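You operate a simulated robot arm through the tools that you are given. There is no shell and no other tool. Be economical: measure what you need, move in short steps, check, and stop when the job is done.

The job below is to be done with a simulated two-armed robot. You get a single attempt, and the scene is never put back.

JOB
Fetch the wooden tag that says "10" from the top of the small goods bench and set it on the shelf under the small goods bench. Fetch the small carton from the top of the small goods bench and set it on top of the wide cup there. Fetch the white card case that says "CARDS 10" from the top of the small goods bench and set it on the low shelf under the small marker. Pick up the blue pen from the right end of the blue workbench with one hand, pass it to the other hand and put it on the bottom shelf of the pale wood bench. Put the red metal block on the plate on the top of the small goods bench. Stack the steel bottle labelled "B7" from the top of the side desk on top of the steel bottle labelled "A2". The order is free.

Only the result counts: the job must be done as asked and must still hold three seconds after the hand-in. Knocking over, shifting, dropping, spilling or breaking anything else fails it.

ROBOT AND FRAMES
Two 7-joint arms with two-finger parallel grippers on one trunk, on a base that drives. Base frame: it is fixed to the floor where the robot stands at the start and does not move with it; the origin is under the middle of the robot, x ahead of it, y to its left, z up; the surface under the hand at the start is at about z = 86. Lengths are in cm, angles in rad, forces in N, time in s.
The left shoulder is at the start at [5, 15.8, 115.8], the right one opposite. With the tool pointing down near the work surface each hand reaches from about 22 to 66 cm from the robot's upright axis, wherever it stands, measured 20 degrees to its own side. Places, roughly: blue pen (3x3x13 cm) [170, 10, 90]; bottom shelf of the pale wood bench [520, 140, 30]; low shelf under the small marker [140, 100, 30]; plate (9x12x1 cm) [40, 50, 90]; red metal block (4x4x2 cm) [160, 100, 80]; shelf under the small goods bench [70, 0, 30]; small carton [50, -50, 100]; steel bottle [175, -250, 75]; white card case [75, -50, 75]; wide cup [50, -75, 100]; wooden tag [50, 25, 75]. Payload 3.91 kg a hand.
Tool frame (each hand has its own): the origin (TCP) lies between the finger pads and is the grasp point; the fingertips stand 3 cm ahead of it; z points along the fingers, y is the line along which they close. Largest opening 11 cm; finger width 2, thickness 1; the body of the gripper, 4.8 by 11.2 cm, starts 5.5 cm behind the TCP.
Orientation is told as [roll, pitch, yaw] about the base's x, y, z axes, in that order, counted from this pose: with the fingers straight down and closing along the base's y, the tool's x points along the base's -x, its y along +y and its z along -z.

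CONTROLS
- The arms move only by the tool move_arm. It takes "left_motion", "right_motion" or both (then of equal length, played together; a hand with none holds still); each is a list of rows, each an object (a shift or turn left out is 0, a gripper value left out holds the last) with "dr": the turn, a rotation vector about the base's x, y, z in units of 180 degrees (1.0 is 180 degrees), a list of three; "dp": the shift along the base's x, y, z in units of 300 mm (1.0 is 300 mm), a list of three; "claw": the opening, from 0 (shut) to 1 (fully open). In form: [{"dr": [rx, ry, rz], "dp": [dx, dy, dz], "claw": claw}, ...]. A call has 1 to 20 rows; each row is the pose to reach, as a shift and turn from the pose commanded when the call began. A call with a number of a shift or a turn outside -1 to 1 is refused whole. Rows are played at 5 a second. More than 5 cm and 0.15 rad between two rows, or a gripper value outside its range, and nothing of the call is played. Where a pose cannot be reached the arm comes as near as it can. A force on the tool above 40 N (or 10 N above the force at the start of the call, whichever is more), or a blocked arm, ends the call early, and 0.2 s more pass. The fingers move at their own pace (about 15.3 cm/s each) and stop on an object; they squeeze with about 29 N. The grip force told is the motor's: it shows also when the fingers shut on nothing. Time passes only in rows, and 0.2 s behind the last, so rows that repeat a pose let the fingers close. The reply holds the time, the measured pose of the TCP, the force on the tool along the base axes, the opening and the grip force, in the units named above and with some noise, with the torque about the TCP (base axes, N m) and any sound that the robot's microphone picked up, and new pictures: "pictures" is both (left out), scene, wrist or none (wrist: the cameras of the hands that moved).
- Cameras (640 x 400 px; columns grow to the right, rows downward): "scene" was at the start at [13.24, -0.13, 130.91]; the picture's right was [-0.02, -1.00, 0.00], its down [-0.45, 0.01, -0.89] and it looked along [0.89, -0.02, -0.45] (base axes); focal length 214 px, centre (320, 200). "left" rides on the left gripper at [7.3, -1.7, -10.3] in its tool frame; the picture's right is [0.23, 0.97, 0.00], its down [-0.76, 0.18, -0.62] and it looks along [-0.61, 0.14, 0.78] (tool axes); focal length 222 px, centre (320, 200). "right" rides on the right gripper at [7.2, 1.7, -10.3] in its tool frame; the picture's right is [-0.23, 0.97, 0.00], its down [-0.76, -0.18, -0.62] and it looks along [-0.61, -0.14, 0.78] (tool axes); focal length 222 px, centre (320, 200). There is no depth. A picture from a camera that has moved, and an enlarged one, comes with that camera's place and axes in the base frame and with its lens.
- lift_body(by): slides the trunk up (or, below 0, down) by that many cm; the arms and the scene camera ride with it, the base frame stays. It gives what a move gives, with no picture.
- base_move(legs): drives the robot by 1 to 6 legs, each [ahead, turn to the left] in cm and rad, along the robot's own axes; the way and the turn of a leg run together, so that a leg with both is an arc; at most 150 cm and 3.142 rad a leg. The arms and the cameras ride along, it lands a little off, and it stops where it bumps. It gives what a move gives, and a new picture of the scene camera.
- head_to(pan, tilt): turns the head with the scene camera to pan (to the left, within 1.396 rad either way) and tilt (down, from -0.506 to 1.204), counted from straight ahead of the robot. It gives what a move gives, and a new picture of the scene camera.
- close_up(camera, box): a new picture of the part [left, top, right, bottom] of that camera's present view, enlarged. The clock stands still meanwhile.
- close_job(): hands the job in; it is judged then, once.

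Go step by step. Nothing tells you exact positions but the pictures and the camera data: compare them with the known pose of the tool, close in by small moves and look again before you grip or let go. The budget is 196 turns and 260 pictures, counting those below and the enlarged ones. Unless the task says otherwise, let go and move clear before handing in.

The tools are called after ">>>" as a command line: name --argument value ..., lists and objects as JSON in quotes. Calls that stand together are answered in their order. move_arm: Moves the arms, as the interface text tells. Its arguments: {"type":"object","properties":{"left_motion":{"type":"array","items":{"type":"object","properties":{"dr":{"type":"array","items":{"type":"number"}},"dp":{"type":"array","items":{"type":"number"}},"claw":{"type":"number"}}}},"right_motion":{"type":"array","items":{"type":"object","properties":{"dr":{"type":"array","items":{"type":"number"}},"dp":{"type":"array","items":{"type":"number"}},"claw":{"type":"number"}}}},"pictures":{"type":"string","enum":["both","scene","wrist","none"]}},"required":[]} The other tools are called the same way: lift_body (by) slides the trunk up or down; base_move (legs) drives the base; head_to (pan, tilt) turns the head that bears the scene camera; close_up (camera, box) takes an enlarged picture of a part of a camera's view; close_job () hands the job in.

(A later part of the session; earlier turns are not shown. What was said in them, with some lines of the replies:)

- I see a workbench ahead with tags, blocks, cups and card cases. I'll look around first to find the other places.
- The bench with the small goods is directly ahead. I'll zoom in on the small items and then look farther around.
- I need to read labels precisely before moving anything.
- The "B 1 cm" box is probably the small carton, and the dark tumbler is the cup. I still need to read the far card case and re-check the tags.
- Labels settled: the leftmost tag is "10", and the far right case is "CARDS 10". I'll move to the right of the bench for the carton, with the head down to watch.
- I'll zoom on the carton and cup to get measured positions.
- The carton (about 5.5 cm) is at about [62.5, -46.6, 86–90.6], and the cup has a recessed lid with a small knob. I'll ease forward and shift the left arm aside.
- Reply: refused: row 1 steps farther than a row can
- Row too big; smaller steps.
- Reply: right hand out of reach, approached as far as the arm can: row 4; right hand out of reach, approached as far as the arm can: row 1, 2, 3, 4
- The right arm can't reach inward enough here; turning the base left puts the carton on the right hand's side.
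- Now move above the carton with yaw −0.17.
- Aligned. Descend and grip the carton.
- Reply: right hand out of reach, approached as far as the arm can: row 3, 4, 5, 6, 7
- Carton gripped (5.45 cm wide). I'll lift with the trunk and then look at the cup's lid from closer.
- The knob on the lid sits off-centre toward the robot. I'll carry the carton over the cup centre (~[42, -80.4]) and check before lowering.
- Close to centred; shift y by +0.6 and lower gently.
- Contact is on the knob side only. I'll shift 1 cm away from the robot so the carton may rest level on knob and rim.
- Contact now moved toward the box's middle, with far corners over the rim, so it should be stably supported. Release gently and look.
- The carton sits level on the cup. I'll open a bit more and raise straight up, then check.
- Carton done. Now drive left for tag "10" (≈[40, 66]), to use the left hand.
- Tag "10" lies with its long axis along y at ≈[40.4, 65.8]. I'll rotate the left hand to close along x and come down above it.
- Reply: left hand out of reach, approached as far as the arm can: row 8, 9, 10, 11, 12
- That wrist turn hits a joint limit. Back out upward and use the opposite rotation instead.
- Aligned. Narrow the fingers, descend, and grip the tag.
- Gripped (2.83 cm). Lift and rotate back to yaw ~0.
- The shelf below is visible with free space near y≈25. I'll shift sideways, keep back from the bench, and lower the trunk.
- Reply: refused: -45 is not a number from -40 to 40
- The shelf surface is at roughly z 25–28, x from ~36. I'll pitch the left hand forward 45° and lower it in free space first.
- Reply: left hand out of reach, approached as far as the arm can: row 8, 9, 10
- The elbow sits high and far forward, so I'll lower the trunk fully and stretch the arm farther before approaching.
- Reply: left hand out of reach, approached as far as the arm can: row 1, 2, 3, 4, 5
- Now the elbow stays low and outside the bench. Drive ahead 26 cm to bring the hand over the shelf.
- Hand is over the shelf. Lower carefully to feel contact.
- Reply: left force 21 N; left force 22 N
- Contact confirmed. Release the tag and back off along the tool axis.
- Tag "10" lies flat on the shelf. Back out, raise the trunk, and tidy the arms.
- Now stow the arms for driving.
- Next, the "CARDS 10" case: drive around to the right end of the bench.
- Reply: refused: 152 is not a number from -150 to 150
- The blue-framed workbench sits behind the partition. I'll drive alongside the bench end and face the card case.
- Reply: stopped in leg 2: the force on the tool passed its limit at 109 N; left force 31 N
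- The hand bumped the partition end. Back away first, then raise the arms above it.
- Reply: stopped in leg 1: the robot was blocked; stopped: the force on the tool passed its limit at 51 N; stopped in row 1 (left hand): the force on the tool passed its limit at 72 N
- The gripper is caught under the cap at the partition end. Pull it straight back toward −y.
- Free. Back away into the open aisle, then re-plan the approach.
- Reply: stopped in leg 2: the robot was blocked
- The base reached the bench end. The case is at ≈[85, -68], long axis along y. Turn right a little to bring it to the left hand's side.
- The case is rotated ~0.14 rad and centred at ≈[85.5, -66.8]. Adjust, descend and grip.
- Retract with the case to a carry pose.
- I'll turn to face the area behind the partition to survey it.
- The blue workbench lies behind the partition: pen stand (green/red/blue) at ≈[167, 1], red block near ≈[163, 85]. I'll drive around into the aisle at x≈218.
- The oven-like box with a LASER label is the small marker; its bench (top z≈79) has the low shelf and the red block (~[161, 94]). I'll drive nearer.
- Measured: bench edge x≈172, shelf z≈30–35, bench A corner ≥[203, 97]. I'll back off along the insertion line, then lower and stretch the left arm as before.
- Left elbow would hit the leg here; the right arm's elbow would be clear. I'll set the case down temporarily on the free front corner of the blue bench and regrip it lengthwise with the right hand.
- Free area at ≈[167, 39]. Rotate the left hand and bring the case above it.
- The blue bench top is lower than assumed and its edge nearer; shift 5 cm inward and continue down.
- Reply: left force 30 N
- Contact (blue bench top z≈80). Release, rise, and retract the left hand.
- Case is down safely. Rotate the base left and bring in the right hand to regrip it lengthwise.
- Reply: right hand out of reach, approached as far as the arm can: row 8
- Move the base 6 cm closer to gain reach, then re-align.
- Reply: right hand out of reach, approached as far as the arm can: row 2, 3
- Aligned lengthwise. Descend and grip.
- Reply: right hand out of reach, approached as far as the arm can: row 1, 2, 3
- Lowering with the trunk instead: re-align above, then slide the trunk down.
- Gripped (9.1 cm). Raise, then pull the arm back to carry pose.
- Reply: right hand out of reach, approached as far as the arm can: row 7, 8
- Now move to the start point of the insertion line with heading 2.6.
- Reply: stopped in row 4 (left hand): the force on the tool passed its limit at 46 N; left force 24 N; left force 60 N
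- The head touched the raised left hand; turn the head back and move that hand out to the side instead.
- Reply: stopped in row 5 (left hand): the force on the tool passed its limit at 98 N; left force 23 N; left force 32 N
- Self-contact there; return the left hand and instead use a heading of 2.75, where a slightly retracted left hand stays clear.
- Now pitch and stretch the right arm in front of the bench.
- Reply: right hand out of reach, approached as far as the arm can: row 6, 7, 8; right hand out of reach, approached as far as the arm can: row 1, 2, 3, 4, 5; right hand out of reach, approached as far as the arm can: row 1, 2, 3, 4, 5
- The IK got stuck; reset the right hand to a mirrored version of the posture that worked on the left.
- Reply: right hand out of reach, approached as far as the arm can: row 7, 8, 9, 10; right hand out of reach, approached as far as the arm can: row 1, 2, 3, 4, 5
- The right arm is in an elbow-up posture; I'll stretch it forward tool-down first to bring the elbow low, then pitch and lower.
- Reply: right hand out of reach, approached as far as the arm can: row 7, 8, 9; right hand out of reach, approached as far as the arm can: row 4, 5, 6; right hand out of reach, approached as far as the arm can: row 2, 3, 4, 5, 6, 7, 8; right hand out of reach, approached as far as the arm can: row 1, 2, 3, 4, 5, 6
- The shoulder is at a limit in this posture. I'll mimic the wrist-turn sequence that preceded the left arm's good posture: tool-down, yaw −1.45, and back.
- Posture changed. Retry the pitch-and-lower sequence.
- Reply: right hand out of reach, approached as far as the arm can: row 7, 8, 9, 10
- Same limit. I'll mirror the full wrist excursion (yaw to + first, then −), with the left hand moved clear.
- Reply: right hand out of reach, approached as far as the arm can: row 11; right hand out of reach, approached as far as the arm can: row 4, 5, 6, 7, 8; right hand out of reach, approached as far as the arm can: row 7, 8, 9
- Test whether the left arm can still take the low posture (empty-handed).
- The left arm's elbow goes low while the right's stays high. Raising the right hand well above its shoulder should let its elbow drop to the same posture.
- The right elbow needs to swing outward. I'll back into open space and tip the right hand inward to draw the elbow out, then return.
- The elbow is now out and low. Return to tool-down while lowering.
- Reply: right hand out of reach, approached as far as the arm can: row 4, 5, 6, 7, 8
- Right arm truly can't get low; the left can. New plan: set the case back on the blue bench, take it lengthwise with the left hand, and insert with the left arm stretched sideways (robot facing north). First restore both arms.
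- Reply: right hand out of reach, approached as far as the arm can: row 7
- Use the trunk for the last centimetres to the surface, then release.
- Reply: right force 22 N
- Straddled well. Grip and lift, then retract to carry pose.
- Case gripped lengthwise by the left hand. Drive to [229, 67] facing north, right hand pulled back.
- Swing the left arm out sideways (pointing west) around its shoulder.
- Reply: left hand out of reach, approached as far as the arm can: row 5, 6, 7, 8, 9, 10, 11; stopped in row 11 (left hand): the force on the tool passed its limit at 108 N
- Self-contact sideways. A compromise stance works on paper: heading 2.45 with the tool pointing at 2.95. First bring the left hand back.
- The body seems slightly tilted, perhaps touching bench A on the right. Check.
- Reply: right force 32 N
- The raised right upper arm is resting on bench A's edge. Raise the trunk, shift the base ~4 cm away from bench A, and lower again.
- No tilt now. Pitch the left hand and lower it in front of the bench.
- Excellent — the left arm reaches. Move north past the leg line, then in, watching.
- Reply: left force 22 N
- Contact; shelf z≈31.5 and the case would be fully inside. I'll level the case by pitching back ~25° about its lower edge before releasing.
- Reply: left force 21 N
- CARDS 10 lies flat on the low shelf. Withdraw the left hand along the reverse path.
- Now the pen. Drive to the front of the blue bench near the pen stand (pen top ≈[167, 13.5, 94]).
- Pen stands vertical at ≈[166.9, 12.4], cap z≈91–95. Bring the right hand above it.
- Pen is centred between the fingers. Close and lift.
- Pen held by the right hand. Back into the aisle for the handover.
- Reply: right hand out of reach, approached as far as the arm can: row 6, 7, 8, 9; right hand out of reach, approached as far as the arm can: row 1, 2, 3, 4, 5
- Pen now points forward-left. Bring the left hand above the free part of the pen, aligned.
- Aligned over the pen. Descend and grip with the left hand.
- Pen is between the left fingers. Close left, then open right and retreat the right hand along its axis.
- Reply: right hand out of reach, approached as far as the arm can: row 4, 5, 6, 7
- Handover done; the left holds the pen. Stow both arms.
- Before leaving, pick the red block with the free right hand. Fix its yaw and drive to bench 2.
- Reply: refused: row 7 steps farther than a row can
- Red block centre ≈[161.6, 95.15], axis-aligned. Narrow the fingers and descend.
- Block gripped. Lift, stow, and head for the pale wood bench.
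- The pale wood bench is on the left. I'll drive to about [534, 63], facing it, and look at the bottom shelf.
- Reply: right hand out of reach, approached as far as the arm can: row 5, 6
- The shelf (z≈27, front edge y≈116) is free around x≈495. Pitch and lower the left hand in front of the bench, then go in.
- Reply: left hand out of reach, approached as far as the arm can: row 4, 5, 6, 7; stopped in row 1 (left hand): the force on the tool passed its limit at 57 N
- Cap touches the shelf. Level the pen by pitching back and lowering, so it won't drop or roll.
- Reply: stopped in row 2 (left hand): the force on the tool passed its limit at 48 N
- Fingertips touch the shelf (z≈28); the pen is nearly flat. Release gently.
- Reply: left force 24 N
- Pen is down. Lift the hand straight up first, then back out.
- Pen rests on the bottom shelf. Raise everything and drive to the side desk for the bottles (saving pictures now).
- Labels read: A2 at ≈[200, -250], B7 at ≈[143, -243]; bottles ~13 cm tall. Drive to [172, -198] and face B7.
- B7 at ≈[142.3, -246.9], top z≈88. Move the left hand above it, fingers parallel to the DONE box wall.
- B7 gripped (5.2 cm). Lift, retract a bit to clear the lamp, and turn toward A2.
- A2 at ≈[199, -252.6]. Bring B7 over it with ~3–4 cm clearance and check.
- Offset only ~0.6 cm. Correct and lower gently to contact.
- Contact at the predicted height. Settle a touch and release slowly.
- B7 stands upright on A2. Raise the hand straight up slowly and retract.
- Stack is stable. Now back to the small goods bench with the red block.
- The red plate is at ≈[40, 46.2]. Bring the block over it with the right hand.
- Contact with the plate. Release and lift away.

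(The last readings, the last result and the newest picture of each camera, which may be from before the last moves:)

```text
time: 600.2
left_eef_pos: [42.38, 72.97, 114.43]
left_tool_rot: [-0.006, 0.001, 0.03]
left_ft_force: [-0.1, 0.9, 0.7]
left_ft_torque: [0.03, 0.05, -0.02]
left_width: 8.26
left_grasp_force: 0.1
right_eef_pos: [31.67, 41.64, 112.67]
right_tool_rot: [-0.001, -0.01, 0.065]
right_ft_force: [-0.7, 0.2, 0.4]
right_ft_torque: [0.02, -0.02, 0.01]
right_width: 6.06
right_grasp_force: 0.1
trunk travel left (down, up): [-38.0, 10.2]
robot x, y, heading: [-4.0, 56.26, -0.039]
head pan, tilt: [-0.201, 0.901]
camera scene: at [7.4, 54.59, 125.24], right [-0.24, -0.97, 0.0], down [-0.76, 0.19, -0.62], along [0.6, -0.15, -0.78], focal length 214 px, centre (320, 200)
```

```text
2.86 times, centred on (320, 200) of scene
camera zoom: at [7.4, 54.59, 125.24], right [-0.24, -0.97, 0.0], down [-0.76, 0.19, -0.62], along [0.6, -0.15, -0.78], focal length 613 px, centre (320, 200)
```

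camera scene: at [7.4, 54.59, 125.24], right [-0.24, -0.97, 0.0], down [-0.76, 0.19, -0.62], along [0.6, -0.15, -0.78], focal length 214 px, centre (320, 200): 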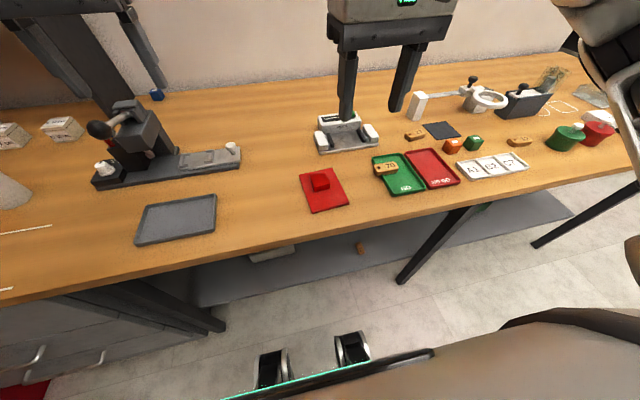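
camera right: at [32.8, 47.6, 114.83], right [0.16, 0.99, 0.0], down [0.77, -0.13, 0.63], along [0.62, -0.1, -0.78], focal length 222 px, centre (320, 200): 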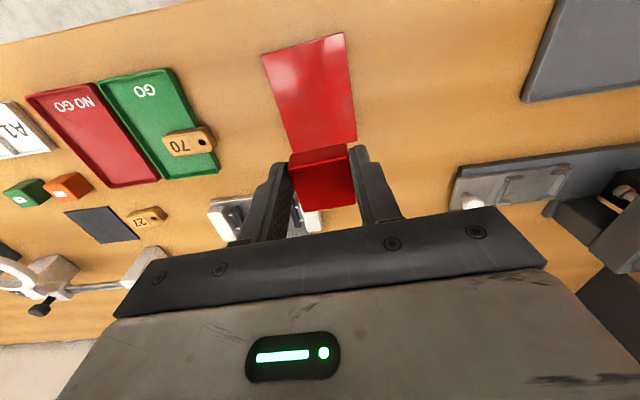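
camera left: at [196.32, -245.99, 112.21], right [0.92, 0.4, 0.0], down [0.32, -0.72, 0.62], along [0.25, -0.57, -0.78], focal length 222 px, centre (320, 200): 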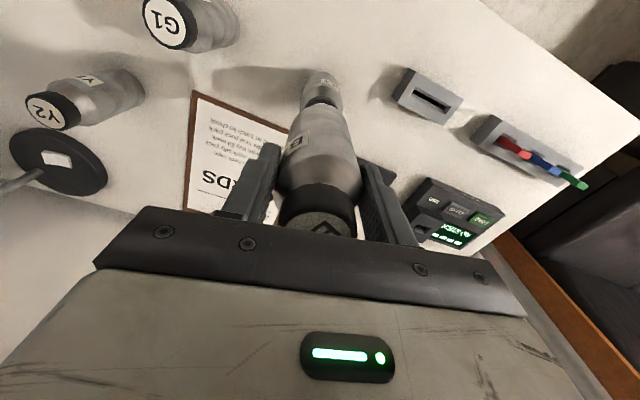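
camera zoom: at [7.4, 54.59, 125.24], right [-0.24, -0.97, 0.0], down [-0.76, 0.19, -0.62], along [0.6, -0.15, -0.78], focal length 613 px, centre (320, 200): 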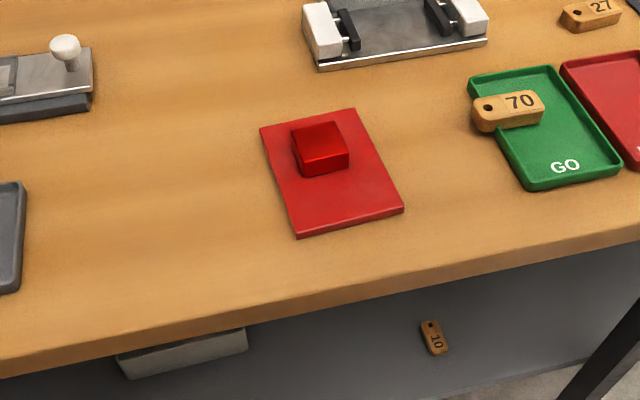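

The block sits on the plate, and tag "10" is visible on the shelf below. One quick look at the carton on the cup.

>>> head_to --pan -0.75 --tilt 0.45

```text
time: 601.2
left_eef_pos: [42.56, 72.99, 114.3]
left_tool_rot: [-0.007, -0.001, 0.031]
left_ft_force: [-0.2, -0.1, -0.8]
left_ft_torque: [-0.01, 0.03, 0.0]
left_width: 8.24
left_grasp_force: 0.1
right_eef_pos: [31.79, 41.71, 112.61]
right_tool_rot: [-0.002, -0.01, 0.065]
right_ft_force: [-0.3, -0.8, 0.2]
right_ft_torque: [0.0, -0.03, -0.03]
right_width: 6.04
right_grasp_force: 0.0
trunk travel left (down, up): [-38.0, 10.2]
robot x, y, heading: [-3.92, 56.29, -0.048]
head pan, tilt: [-0.75, 0.45]
camera scene: at [6.58, 49.9, 129.06], right [-0.71, -0.7, 0.0], down [-0.31, 0.31, -0.9], along [0.63, -0.64, -0.44], focal length 214 px, centre (320, 200)
```

scene: 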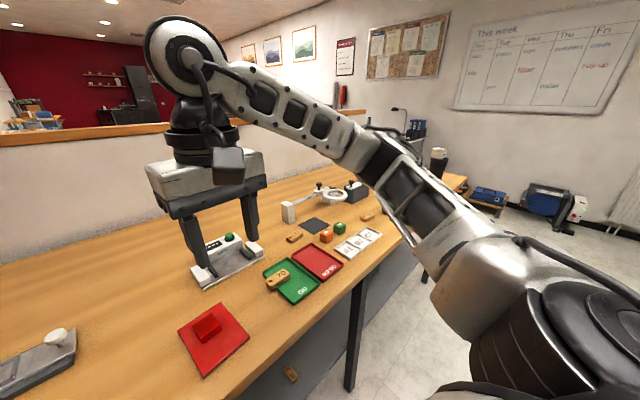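

The carton still sits on the cup, and all six placements are done, so I'm handing in.

>>> close_job

```text
The job is handed in.
```

I handed the job in with all six items placed; no result has come back, so whether it passed is unknown.

- **Wooden tag "10":** it lies flat on the shelf under the small goods bench.
- **Small carton:** it rests on the wide cup. I took the box marked "B 1 cm" to be the carton and the black lidded tumbler to be the cup.
- **Card case "CARDS 10":** it lies flat on the low shelf under the box labelled LASER, which I took to be the small marker. On the way I set it down twice on the blue workbench to change grip.
- **Blue pen:** the right hand took it from the stand and passed it to the left. It now lies on the bottom shelf of the pale wood bench, with its cap close to the front edge.
- **Red metal block:** it sits on the red panel on the small goods bench, which I took to be the plate.
- **Bottle "B7":** it stands upright on "A2".

**Contacts along the way:**
- The left hand bumped the end of the partition, at up to 109 N.
- The base stopped once against the end of the small goods bench.
- The right arm leaned on the edge of the bench with the blocks and drawers.

I saw nothing knocked over or shifted by these. I did not go back to look at the card case, pen or bottles at the end; I only rechecked the tag, block and carton, and the carton only from a distance.
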